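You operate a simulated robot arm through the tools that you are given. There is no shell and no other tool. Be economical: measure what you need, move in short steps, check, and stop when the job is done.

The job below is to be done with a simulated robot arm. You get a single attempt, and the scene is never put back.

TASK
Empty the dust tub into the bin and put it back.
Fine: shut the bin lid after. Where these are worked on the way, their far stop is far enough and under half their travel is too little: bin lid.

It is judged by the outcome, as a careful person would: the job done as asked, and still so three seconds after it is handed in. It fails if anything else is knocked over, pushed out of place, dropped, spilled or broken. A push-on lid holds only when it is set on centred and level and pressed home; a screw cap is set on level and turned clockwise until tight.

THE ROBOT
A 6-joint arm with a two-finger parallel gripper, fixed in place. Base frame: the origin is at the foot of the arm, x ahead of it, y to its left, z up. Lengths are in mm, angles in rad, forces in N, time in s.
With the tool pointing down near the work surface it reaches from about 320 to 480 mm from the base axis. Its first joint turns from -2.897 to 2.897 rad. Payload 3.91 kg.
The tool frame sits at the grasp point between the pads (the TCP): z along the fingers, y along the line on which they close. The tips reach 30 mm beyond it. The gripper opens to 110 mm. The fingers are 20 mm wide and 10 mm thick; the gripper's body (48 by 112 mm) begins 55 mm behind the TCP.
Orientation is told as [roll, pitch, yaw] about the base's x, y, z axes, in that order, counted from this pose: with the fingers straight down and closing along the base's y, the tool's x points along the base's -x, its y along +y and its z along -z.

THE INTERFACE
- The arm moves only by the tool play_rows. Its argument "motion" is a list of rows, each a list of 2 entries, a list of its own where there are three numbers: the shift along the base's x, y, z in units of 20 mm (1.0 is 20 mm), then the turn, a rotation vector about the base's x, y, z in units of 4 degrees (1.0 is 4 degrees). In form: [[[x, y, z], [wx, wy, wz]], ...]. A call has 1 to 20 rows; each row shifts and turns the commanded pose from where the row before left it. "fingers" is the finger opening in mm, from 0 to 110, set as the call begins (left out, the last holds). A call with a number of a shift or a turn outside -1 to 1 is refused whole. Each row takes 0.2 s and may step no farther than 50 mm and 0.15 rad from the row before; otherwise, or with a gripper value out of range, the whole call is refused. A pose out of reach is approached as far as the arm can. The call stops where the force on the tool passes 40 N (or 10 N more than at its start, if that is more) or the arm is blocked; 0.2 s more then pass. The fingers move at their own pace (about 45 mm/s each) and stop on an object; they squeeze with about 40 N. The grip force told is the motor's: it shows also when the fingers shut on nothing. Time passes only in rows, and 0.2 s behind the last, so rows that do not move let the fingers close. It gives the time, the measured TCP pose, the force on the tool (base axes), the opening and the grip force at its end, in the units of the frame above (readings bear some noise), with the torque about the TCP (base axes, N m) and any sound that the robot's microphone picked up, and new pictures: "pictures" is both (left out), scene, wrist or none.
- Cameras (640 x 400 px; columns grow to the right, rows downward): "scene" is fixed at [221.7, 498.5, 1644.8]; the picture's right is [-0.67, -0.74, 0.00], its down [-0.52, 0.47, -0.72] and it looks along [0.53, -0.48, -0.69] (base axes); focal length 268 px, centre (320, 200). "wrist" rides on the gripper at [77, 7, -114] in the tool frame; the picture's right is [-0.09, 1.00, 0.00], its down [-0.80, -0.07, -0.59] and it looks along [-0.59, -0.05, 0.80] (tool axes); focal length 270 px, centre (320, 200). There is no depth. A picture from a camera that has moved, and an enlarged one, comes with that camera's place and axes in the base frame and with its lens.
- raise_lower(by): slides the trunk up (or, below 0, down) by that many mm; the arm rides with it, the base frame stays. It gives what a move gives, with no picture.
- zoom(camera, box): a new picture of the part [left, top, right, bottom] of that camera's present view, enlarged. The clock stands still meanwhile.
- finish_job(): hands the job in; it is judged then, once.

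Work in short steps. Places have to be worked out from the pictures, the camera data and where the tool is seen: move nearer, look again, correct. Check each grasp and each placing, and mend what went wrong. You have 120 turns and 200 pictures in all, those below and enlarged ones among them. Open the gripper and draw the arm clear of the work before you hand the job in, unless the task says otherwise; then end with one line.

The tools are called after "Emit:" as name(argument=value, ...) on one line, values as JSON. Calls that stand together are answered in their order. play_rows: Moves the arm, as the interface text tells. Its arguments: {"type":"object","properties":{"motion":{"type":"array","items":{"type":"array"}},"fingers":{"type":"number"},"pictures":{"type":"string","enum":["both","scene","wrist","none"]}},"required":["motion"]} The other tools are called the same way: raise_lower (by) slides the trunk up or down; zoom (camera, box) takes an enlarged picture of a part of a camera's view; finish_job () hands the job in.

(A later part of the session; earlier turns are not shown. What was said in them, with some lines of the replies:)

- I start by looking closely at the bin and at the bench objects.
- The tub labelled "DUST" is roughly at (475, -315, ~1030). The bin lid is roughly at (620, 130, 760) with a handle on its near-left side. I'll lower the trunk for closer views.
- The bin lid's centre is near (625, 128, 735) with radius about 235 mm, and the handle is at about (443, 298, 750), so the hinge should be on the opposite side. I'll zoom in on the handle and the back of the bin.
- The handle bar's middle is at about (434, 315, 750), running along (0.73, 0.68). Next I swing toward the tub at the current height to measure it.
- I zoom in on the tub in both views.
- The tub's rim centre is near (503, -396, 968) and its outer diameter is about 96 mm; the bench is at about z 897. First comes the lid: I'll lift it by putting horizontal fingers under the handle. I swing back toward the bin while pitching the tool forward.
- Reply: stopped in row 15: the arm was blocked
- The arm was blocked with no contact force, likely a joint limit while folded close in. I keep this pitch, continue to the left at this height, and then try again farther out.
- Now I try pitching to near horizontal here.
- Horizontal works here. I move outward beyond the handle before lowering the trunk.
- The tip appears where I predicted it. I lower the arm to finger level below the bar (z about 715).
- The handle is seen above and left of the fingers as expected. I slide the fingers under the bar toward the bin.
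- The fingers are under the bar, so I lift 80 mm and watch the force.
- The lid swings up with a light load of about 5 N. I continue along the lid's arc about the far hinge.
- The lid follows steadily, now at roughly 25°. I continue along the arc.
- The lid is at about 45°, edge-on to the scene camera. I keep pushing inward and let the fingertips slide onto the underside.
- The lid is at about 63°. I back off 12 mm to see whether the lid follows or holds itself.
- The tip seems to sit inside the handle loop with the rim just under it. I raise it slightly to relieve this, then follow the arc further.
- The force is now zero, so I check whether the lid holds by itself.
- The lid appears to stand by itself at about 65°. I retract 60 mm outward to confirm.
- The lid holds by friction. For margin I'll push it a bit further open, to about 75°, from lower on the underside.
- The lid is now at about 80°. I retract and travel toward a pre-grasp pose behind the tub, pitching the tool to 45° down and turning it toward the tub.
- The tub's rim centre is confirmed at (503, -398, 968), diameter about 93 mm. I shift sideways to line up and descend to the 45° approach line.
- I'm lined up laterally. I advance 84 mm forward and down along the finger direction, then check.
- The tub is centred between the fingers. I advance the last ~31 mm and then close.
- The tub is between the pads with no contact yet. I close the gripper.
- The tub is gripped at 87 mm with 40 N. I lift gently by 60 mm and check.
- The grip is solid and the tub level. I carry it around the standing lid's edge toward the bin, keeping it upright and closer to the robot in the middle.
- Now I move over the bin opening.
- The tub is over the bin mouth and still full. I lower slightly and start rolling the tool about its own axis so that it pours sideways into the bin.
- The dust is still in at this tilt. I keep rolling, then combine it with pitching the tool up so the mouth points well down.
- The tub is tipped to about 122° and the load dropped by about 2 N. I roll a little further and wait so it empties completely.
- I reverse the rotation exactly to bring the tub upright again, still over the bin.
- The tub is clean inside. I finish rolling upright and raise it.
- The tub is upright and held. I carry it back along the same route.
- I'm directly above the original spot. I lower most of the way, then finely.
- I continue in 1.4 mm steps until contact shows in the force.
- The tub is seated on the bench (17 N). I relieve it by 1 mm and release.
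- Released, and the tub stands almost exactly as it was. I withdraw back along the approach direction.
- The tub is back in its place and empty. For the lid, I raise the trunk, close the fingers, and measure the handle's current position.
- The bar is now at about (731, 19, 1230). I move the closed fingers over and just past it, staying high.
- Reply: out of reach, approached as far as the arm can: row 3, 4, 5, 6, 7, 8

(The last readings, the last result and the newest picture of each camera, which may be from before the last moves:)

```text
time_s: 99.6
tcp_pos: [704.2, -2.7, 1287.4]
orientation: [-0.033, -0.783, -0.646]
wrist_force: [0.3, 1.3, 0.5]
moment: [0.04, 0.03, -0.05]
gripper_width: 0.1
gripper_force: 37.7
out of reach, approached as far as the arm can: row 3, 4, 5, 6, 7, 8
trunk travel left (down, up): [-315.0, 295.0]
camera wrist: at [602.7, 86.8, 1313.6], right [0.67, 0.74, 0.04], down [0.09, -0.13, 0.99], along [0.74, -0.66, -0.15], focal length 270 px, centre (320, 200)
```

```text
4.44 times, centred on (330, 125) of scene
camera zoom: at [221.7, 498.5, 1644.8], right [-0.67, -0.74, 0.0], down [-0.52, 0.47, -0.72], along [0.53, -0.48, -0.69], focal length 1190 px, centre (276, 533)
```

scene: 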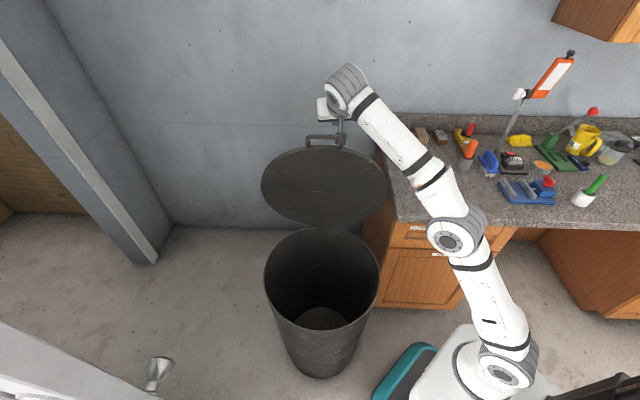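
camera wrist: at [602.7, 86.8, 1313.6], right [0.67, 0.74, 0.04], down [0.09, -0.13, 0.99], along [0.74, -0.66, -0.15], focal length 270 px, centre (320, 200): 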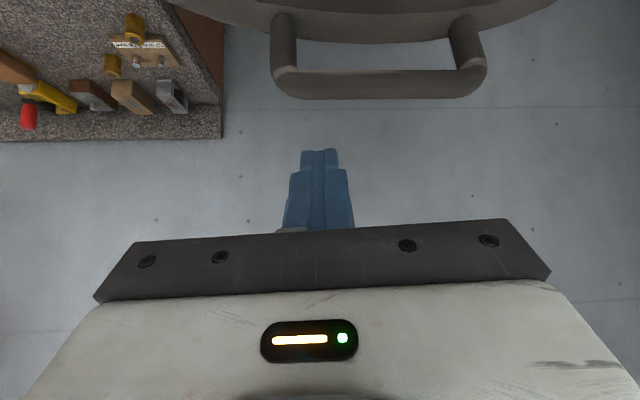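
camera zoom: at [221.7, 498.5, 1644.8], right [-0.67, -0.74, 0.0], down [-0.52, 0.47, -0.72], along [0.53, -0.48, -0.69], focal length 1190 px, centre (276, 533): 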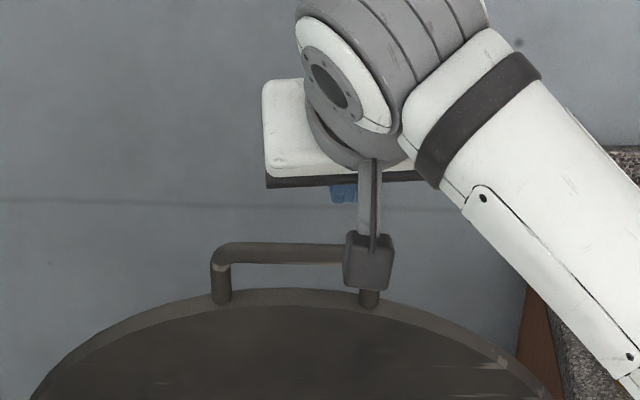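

The arm is near its reach limit at this height. I raise the trunk so the arm works lower relative to its shoulder, then move the tip over the bar's middle.

Emit:
raise_lower(by=120)

Emit:
play_rows(motion=[[[0, 0, -1], [0, 0, 0]], [[0, 0, -1], [0, 0, 0]], [[0, 0, -1], [0, 0, 0]], [[0, 0, -1], [0, 0, 0]], [[0, 0, -1], [0, 0, 0]], [[0.5, 0.2, 0], [0, 0, 0]], [[0.5, 0.2, 0], [0, 0, 0]], [[0.5, 0.2, 0], [0, 0, 0]]], pictures="both")

```text
time_s: 101.1
tcp_pos: [704.4, -0.9, 1405.9]
orientation: [-0.033, -0.781, -0.648]
wrist_force: [0.4, 0.0, 0.4]
moment: [0.01, -0.01, 0.01]
gripper_width: 0.0
gripper_force: 37.6
trunk travel left (down, up): [-435.0, 175.0]
```

```text
time_s: 102.9
tcp_pos: [734.7, 10.1, 1307.3]
orientation: [-0.033, -0.781, -0.649]
wrist_force: [-0.2, -0.1, 0.8]
moment: [0.03, 0.0, 0.03]
gripper_width: 0.2
gripper_force: 38.1
trunk travel left (down, up): [-435.0, 175.0]
camera wrist: at [633.5, 98.9, 1333.5], right [0.67, 0.74, 0.04], down [0.09, -0.13, 0.99], along [0.74, -0.66, -0.15], focal length 270 px, centre (320, 200)
```

scene: 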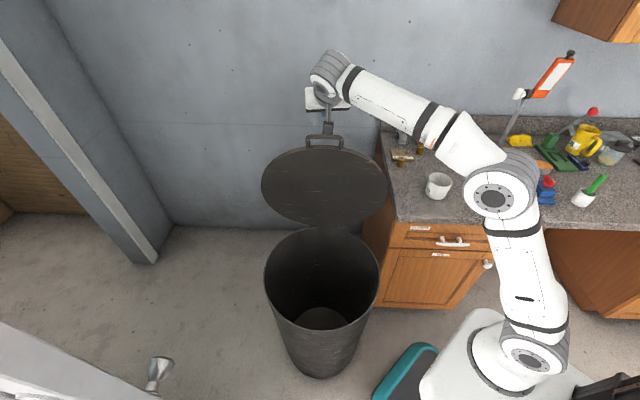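
wrist: 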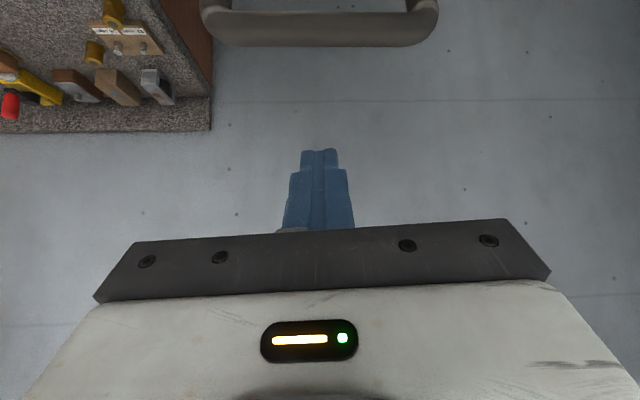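

I'm centred over the bar. I descend to put the fingertips behind it.

Emit:
play_rows(motion=[[[0.3, -0.3, -0.9], [0, 0, 0]], [[0, 0, -0.9], [0, 0, 0]], [[0, 0, -0.9], [0, 0, 0]]], pictures="both")

Emit:
zoom(camera="scene", box=[270, 80, 390, 170])

```text
time_s: 103.7
tcp_pos: [739.7, 3.7, 1253.8]
orientation: [-0.033, -0.782, -0.649]
wrist_force: [-0.3, 0.1, 0.1]
moment: [0.03, 0.04, -0.04]
gripper_width: 0.0
gripper_force: 37.8
trunk travel left (down, up): [-435.0, 175.0]
camera wrist: at [639.4, 92.3, 1280.1], right [0.67, 0.74, 0.04], down [0.09, -0.13, 0.99], along [0.74, -0.66, -0.15], focal length 270 px, centre (320, 200)
```

scene: 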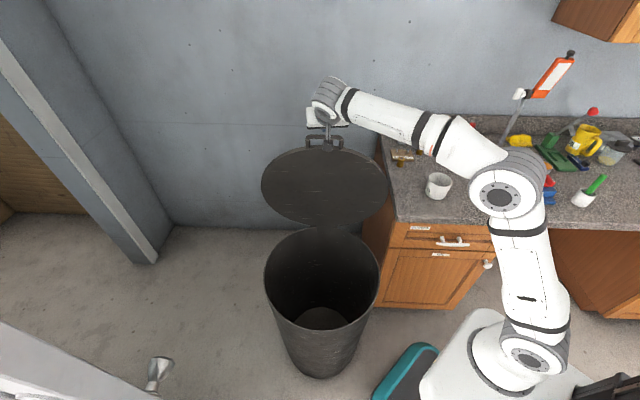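
wrist: 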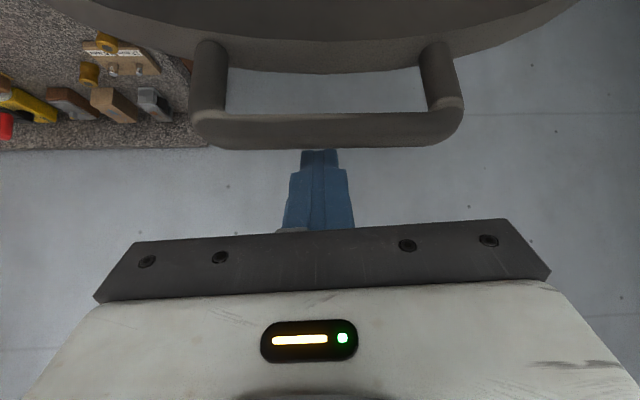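

```text
4.44 times, centred on (330, 125) of scene
camera zoom: at [221.7, 498.5, 1644.8], right [-0.67, -0.74, 0.0], down [-0.52, 0.47, -0.72], along [0.53, -0.48, -0.69], focal length 1190 px, centre (276, 533)
```

zoom: 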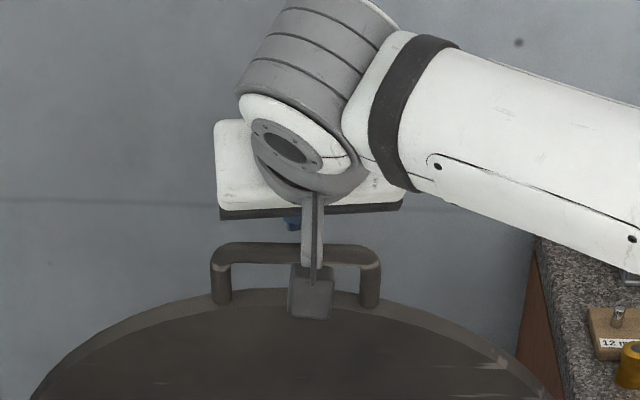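

The tips are just behind the bar. I lower 14 mm more for a better hook, then pull outward slowly.

Emit:
play_rows(motion=[[[0, 0, -0.7], [0, 0, 0]], [[-0.4, 0.4, 0], [0, 0, 0]], [[-0.4, 0.4, 0], [0, 0, 0]], [[-0.4, 0.4, 0], [0, 0, 0]]], pictures="wrist")

```text
time_s: 104.7
tcp_pos: [715.9, 29.6, 1239.9]
orientation: [-0.033, -0.781, -0.649]
wrist_force: [-0.1, -1.0, 0.9]
moment: [-0.01, 0.01, 0.0]
gripper_width: 0.0
gripper_force: 37.5
trunk travel left (down, up): [-435.0, 175.0]
camera wrist: at [615.0, 117.2, 1265.8], right [0.67, 0.74, 0.04], down [0.09, -0.13, 0.99], along [0.74, -0.66, -0.15], focal length 270 px, centre (320, 200)
```

wrist: 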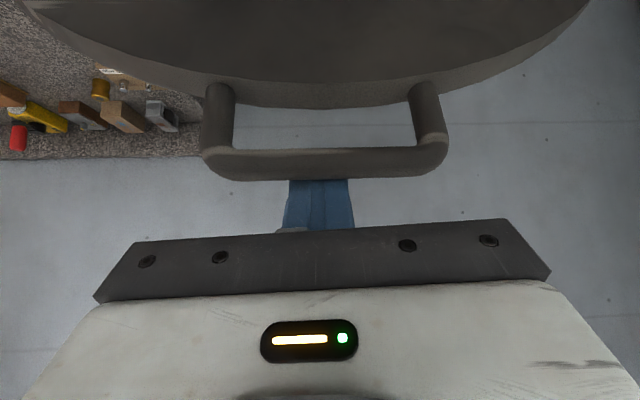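

The bar is in front of the tips. I pull along the closing arc.

Emit:
play_rows(motion=[[[-0.655, 0.655, -0.165], [0, 0, 0]], [[-0.651, 0.651, -0.2], [0, 0, 0]], [[-0.644, 0.644, -0.235], [0, 0, 0]], [[-0.637, 0.637, -0.27], [0, 0, 0]], [[-0.63, 0.63, -0.305], [0, 0, 0]], [[-0.62, 0.62, -0.34], [0, 0, 0]]], pictures="both")

```text
time_s: 106.1
tcp_pos: [639.3, 105.3, 1208.9]
orientation: [-0.033, -0.783, -0.647]
wrist_force: [0.0, -0.6, -0.7]
moment: [0.02, -0.02, 0.0]
gripper_width: 0.1
gripper_force: 37.9
trunk travel left (down, up): [-435.0, 175.0]
camera wrist: at [538.2, 194.4, 1234.7], right [0.67, 0.74, 0.04], down [0.09, -0.13, 0.99], along [0.74, -0.66, -0.15], focal length 270 px, centre (320, 200)
```

scene: 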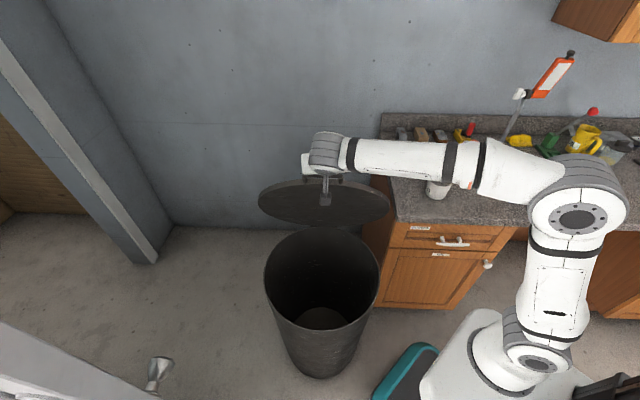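
wrist: 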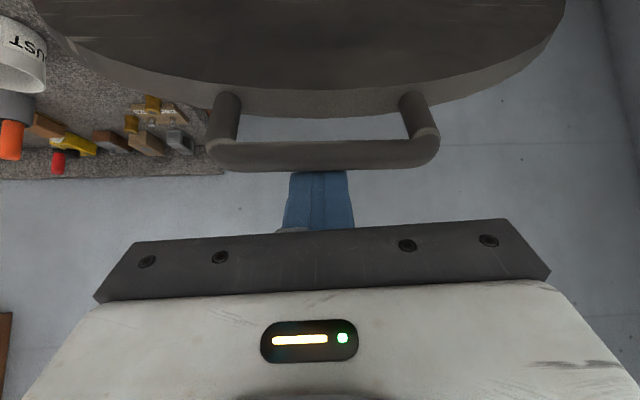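

The lid follows smoothly, now at about 67°. I continue the arc to about 48°.

Emit:
play_rows(motion=[[[-0.61, 0.61, -0.385], [0, 0, 0]], [[-0.6, 0.6, -0.415], [0, 0, 0]], [[-0.585, 0.585, -0.445], [0, 0, 0]], [[-0.576, 0.576, -0.475], [0, 0, 0]], [[-0.56, 0.56, -0.51], [0, 0, 0]], [[-0.548, 0.548, -0.54], [0, 0, 0]], [[-0.53, 0.53, -0.57], [0, 0, 0]], [[-0.517, 0.517, -0.6], [0, 0, 0]]], pictures="both")

```text
time_s: 107.9
tcp_pos: [549.4, 196.2, 1129.9]
orientation: [-0.034, -0.779, -0.648]
wrist_force: [-0.3, 0.1, 1.1]
moment: [0.01, 0.02, 0.01]
gripper_width: 0.0
gripper_force: 38.0
trunk travel left (down, up): [-435.0, 175.0]
camera wrist: at [448.7, 283.7, 1156.4], right [0.67, 0.74, 0.04], down [0.09, -0.13, 0.99], along [0.74, -0.66, -0.15], focal length 270 px, centre (320, 200)
```

scene: 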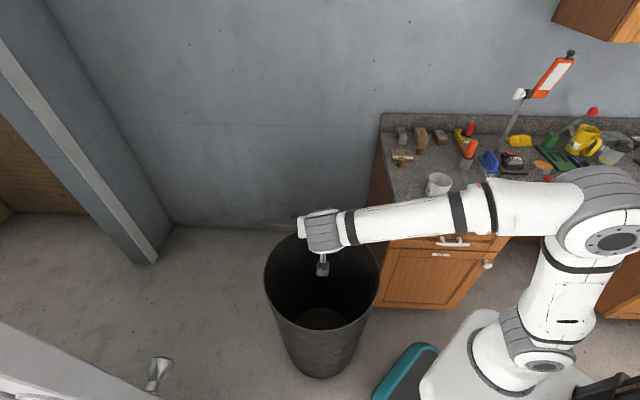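
wrist: 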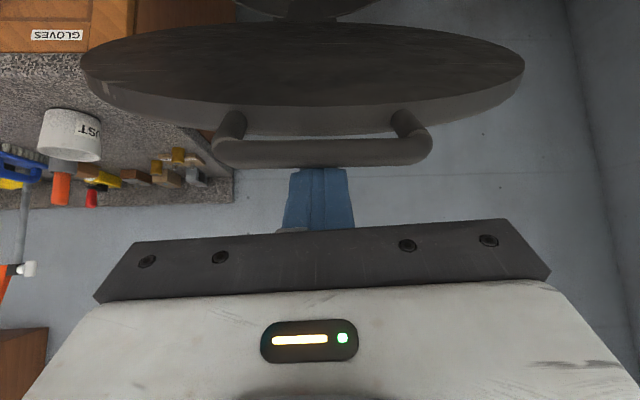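

The lid is at about 47°. I continue closing while flattening the tool at the same rate so that the fingers stay on top of the bar.

Emit:
play_rows(motion=[[[-0.486, 0.486, -0.648], [-0.327, -0.436, 0]], [[-0.47, 0.47, -0.672], [-0.327, -0.436, 0]], [[-0.452, 0.452, -0.697], [-0.327, -0.436, 0]], [[-0.433, 0.433, -0.721], [-0.327, -0.436, 0]], [[-0.413, 0.413, -0.745], [-0.327, -0.436, 0]], [[-0.393, 0.393, -0.767], [-0.327, -0.436, 0]], [[-0.372, 0.372, -0.788], [-0.327, -0.436, 0]], [[-0.351, 0.351, -0.807], [-0.327, -0.436, 0]]], pictures="both")

```text
time_s: 109.7
tcp_pos: [483.6, 262.1, 1011.6]
orientation: [-0.034, -1.085, -0.648]
wrist_force: [-0.2, 0.9, 0.0]
moment: [0.01, 0.01, 0.0]
gripper_width: 0.2
gripper_force: 37.9
trunk travel left (down, up): [-435.0, 175.0]
camera wrist: at [379.3, 351.0, 996.1], right [0.66, 0.75, 0.06], down [-0.15, 0.05, 0.99], along [0.74, -0.66, 0.15], focal length 270 px, centre (320, 200)
```

scene: 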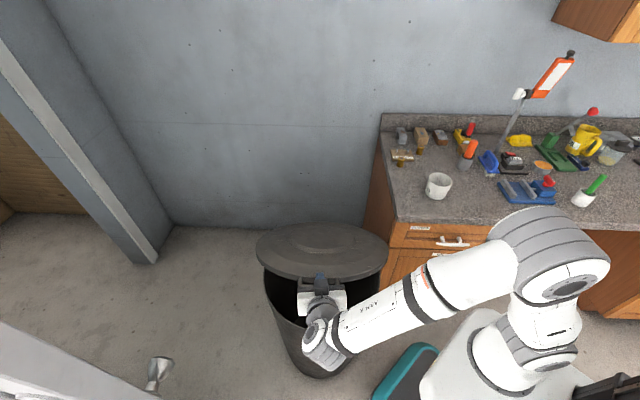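
wrist: 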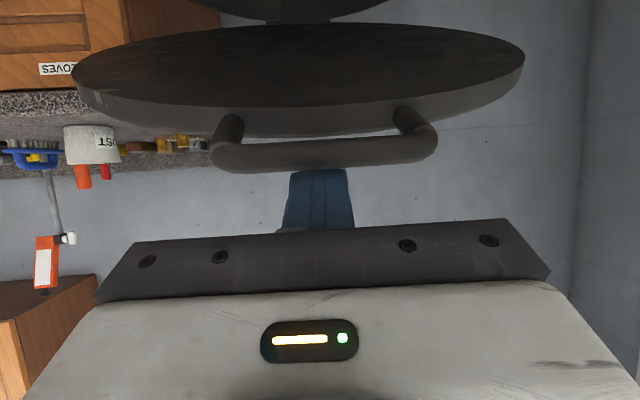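

The lid is at about 30° and following well. I continue.

Emit:
play_rows(motion=[[[-0.329, 0.329, -0.825], [-0.327, -0.436, 0]], [[-0.307, 0.307, -0.843], [-0.327, -0.436, 0]], [[-0.284, 0.284, -0.859], [-0.327, -0.436, 0]], [[-0.261, 0.261, -0.874], [-0.327, -0.436, 0]], [[-0.237, 0.237, -0.887], [-0.327, -0.436, 0]], [[-0.214, 0.214, -0.9], [-0.327, -0.436, 0]], [[-0.19, 0.19, -0.91], [-0.327, -0.436, 0]], [[-0.165, 0.165, -0.92], [-0.327, -0.436, 0]], [[-0.14, 0.14, -0.93], [-0.327, -0.436, 0]]], pictures="both")

```text
time_s: 111.7
tcp_pos: [438.9, 306.5, 852.6]
orientation: [-0.024, -1.427, -0.655]
wrist_force: [0.5, -0.1, 0.2]
moment: [0.03, 0.01, -0.04]
gripper_width: 0.0
gripper_force: 37.8
trunk travel left (down, up): [-435.0, 175.0]
camera wrist: at [347.0, 387.6, 792.2], right [0.64, 0.77, 0.08], down [-0.41, 0.25, 0.88], along [0.65, -0.59, 0.47], focal length 270 px, centre (320, 200)
```

scene: 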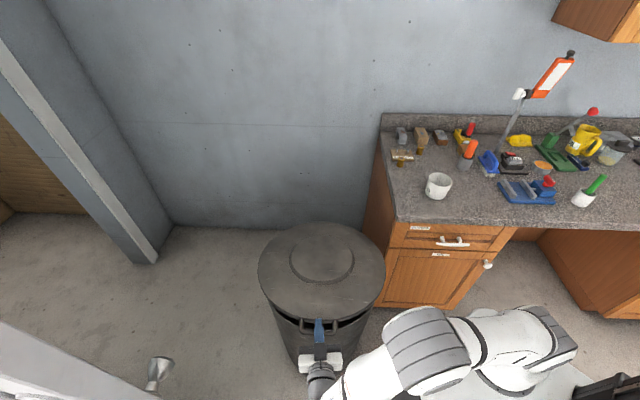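
wrist: 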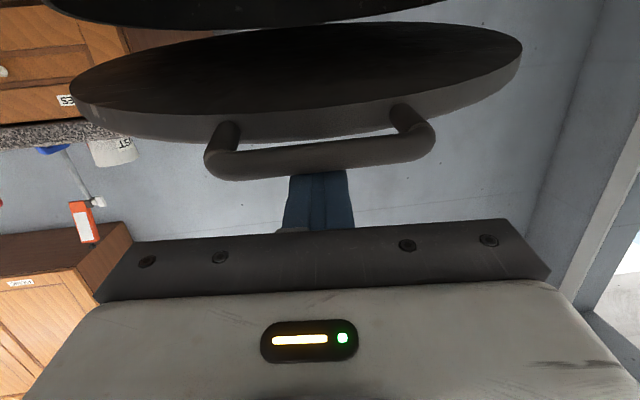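

Nearly closed, at about 9°. I press down in small steps until contact.

Emit:
play_rows(motion=[[[-0.1, 0.1, -0.9], [-0.2, -0.26, 0]], [[-0.07, 0.07, -0.9], [-0.2, -0.26, 0]], [[-0.04, 0.04, -0.9], [-0.1, -0.13, 0]], [[0, 0, -0.6], [0, 0, 0]], [[0, 0, -0.4], [0, 0, 0]], [[0, 0, -0.4], [0, 0, 0]], [[0, 0, -0.3], [0, 0, 0]], [[0, 0, -0.3], [0, 0, 0]]], pictures="both")

```text
time_s: 113.5
tcp_pos: [435.9, 310.2, 769.0]
orientation: [0.097, -1.495, -0.779]
wrist_force: [-4.8, -6.4, 20.7]
moment: [-0.02, 0.14, -0.04]
gripper_width: 0.0
gripper_force: 37.5
trunk travel left (down, up): [-435.0, 175.0]
stopped in row 8: the force on the tool passed its limit at 47 N (the readings are from after the stop); the commanded pose is now the measured one
camera wrist: at [347.2, 389.8, 700.4], right [0.63, 0.77, 0.09], down [-0.46, 0.28, 0.84], along [0.62, -0.58, 0.53], focal length 270 px, centre (320, 200)
```

scene: 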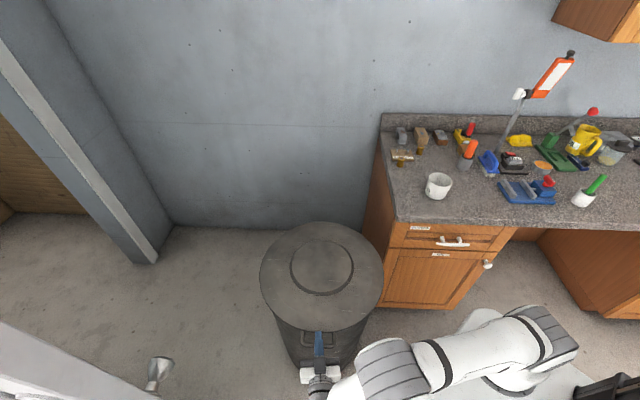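
wrist: 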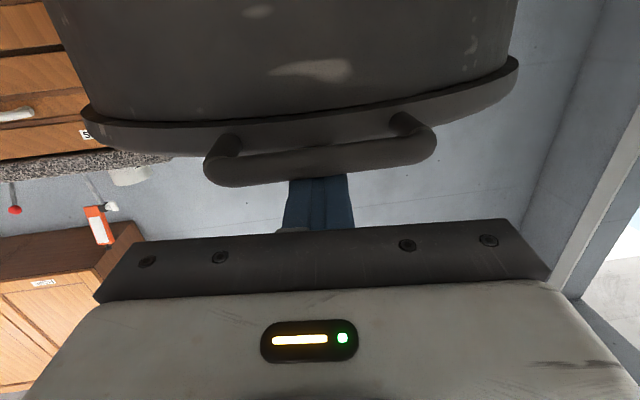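

The lid is fully shut against its stop. I lift clear, back off, and check.

Emit:
play_rows(motion=[[[0, 0, 0.5], [0, 0, 0]], [[0, 0, 1], [0, 0, 0]], [[0, 0, 1], [0, 0, 0]], [[-0.3, 0.3, 1], [0, 0, 0]], [[-0.3, 0.3, 1], [0, 0, 0]], [[0, 0, 1], [0, 0, 0]], [[0, 0, 1], [0, 0, 0]], [[0, 0, 1], [0, 0, 0]]], fingers=60, pictures="both")

Emit:
zoom(camera="scene", box=[240, 200, 400, 390])

Emit:
zoom(camera="scene", box=[380, 90, 640, 260])

```text
time_s: 115.2
tcp_pos: [424.0, 322.4, 916.5]
orientation: [0.041, -1.493, -0.723]
wrist_force: [-0.6, -0.1, 0.4]
moment: [0.01, 0.03, 0.0]
gripper_width: 60.1
gripper_force: 0.2
trunk travel left (down, up): [-435.0, 175.0]
camera wrist: at [335.6, 401.9, 848.0], right [0.63, 0.77, 0.09], down [-0.46, 0.28, 0.85], along [0.63, -0.58, 0.53], focal length 270 px, centre (320, 200)
```

scene: 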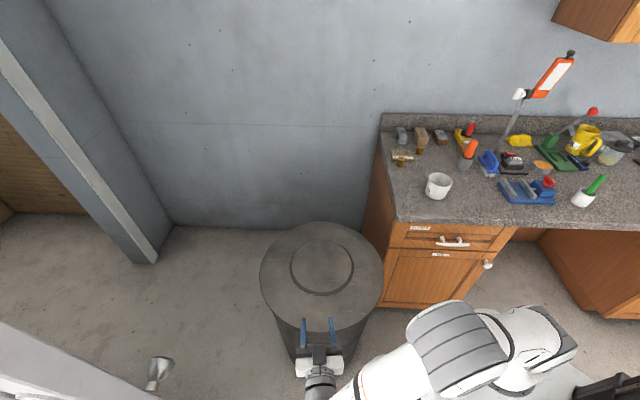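
wrist: 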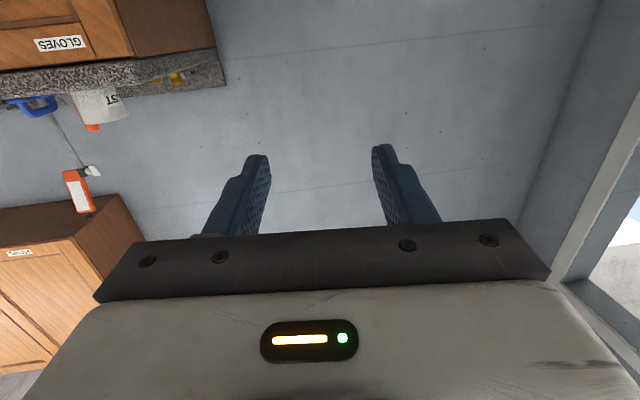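

```text
2.11 times, centred on (320, 295) of scene
camera zoom: at [221.7, 498.5, 1644.8], right [-0.67, -0.74, 0.0], down [-0.52, 0.47, -0.72], along [0.53, -0.48, -0.69], focal length 564 px, centre (320, 0)
```

zoom: 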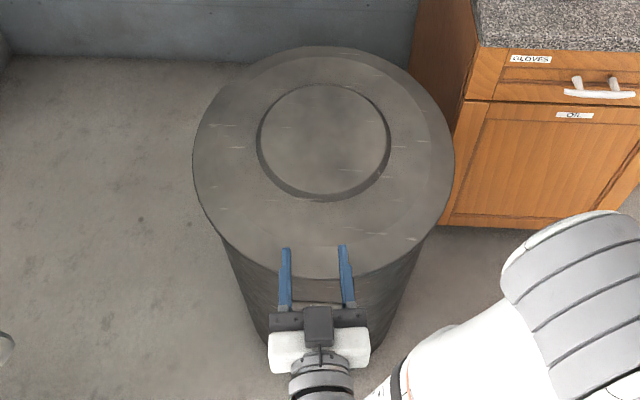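

```text
2.35 times, centred on (510, 175) of scene
camera zoom: at [221.7, 498.5, 1644.8], right [-0.67, -0.74, 0.0], down [-0.52, 0.47, -0.72], along [0.53, -0.48, -0.69], focal length 630 px, centre (-127, 259)
```

zoom: 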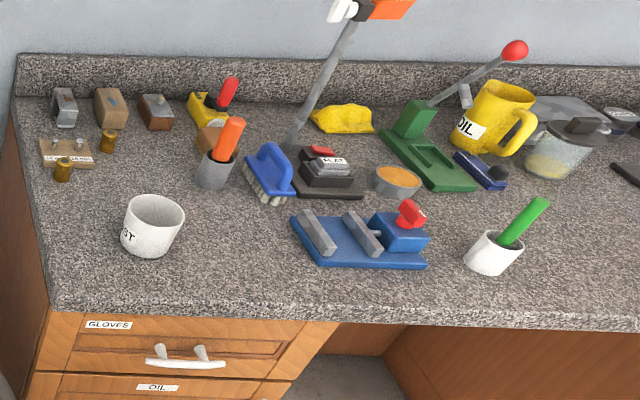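

The lid is shut exactly as at the start, and the empty tub stands in its original place with nothing else disturbed. I move the arm a bit farther clear before handing in.

Emit:
play_rows(motion=[[[0, 0, 1], [0, 0, 0]], [[0, 0, 1], [0, 0, 0]], [[0, 0, 1], [0, 0, 0]], [[0, 0, 1], [0, 0, 0]], [[0, 0, 1], [0, 0, 0]], [[0, 0, 1], [0, 0, 0]], [[0, 0, 1], [0, 0, 0]]], fingers=110, pictures="scene")

```text
time_s: 116.8
tcp_pos: [425.6, 323.9, 1057.4]
orientation: [0.053, -1.494, -0.731]
wrist_force: [-0.7, 0.1, 0.3]
moment: [-0.01, 0.0, 0.01]
gripper_width: 109.9
gripper_force: 0.0
trunk travel left (down, up): [-435.0, 175.0]
```

scene: 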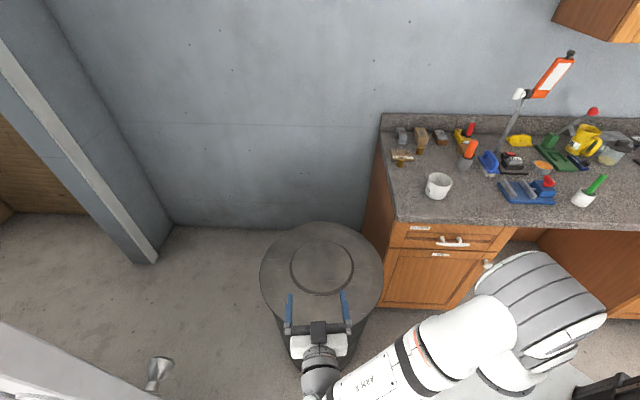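

All is in place and the gripper is open and clear, so I hand in.

Emit:
finish_job()

```text
The job is handed in.
```

I emptied the dust tub into the bin, put the tub back in its original spot on the bench, and shut the bin lid fully.
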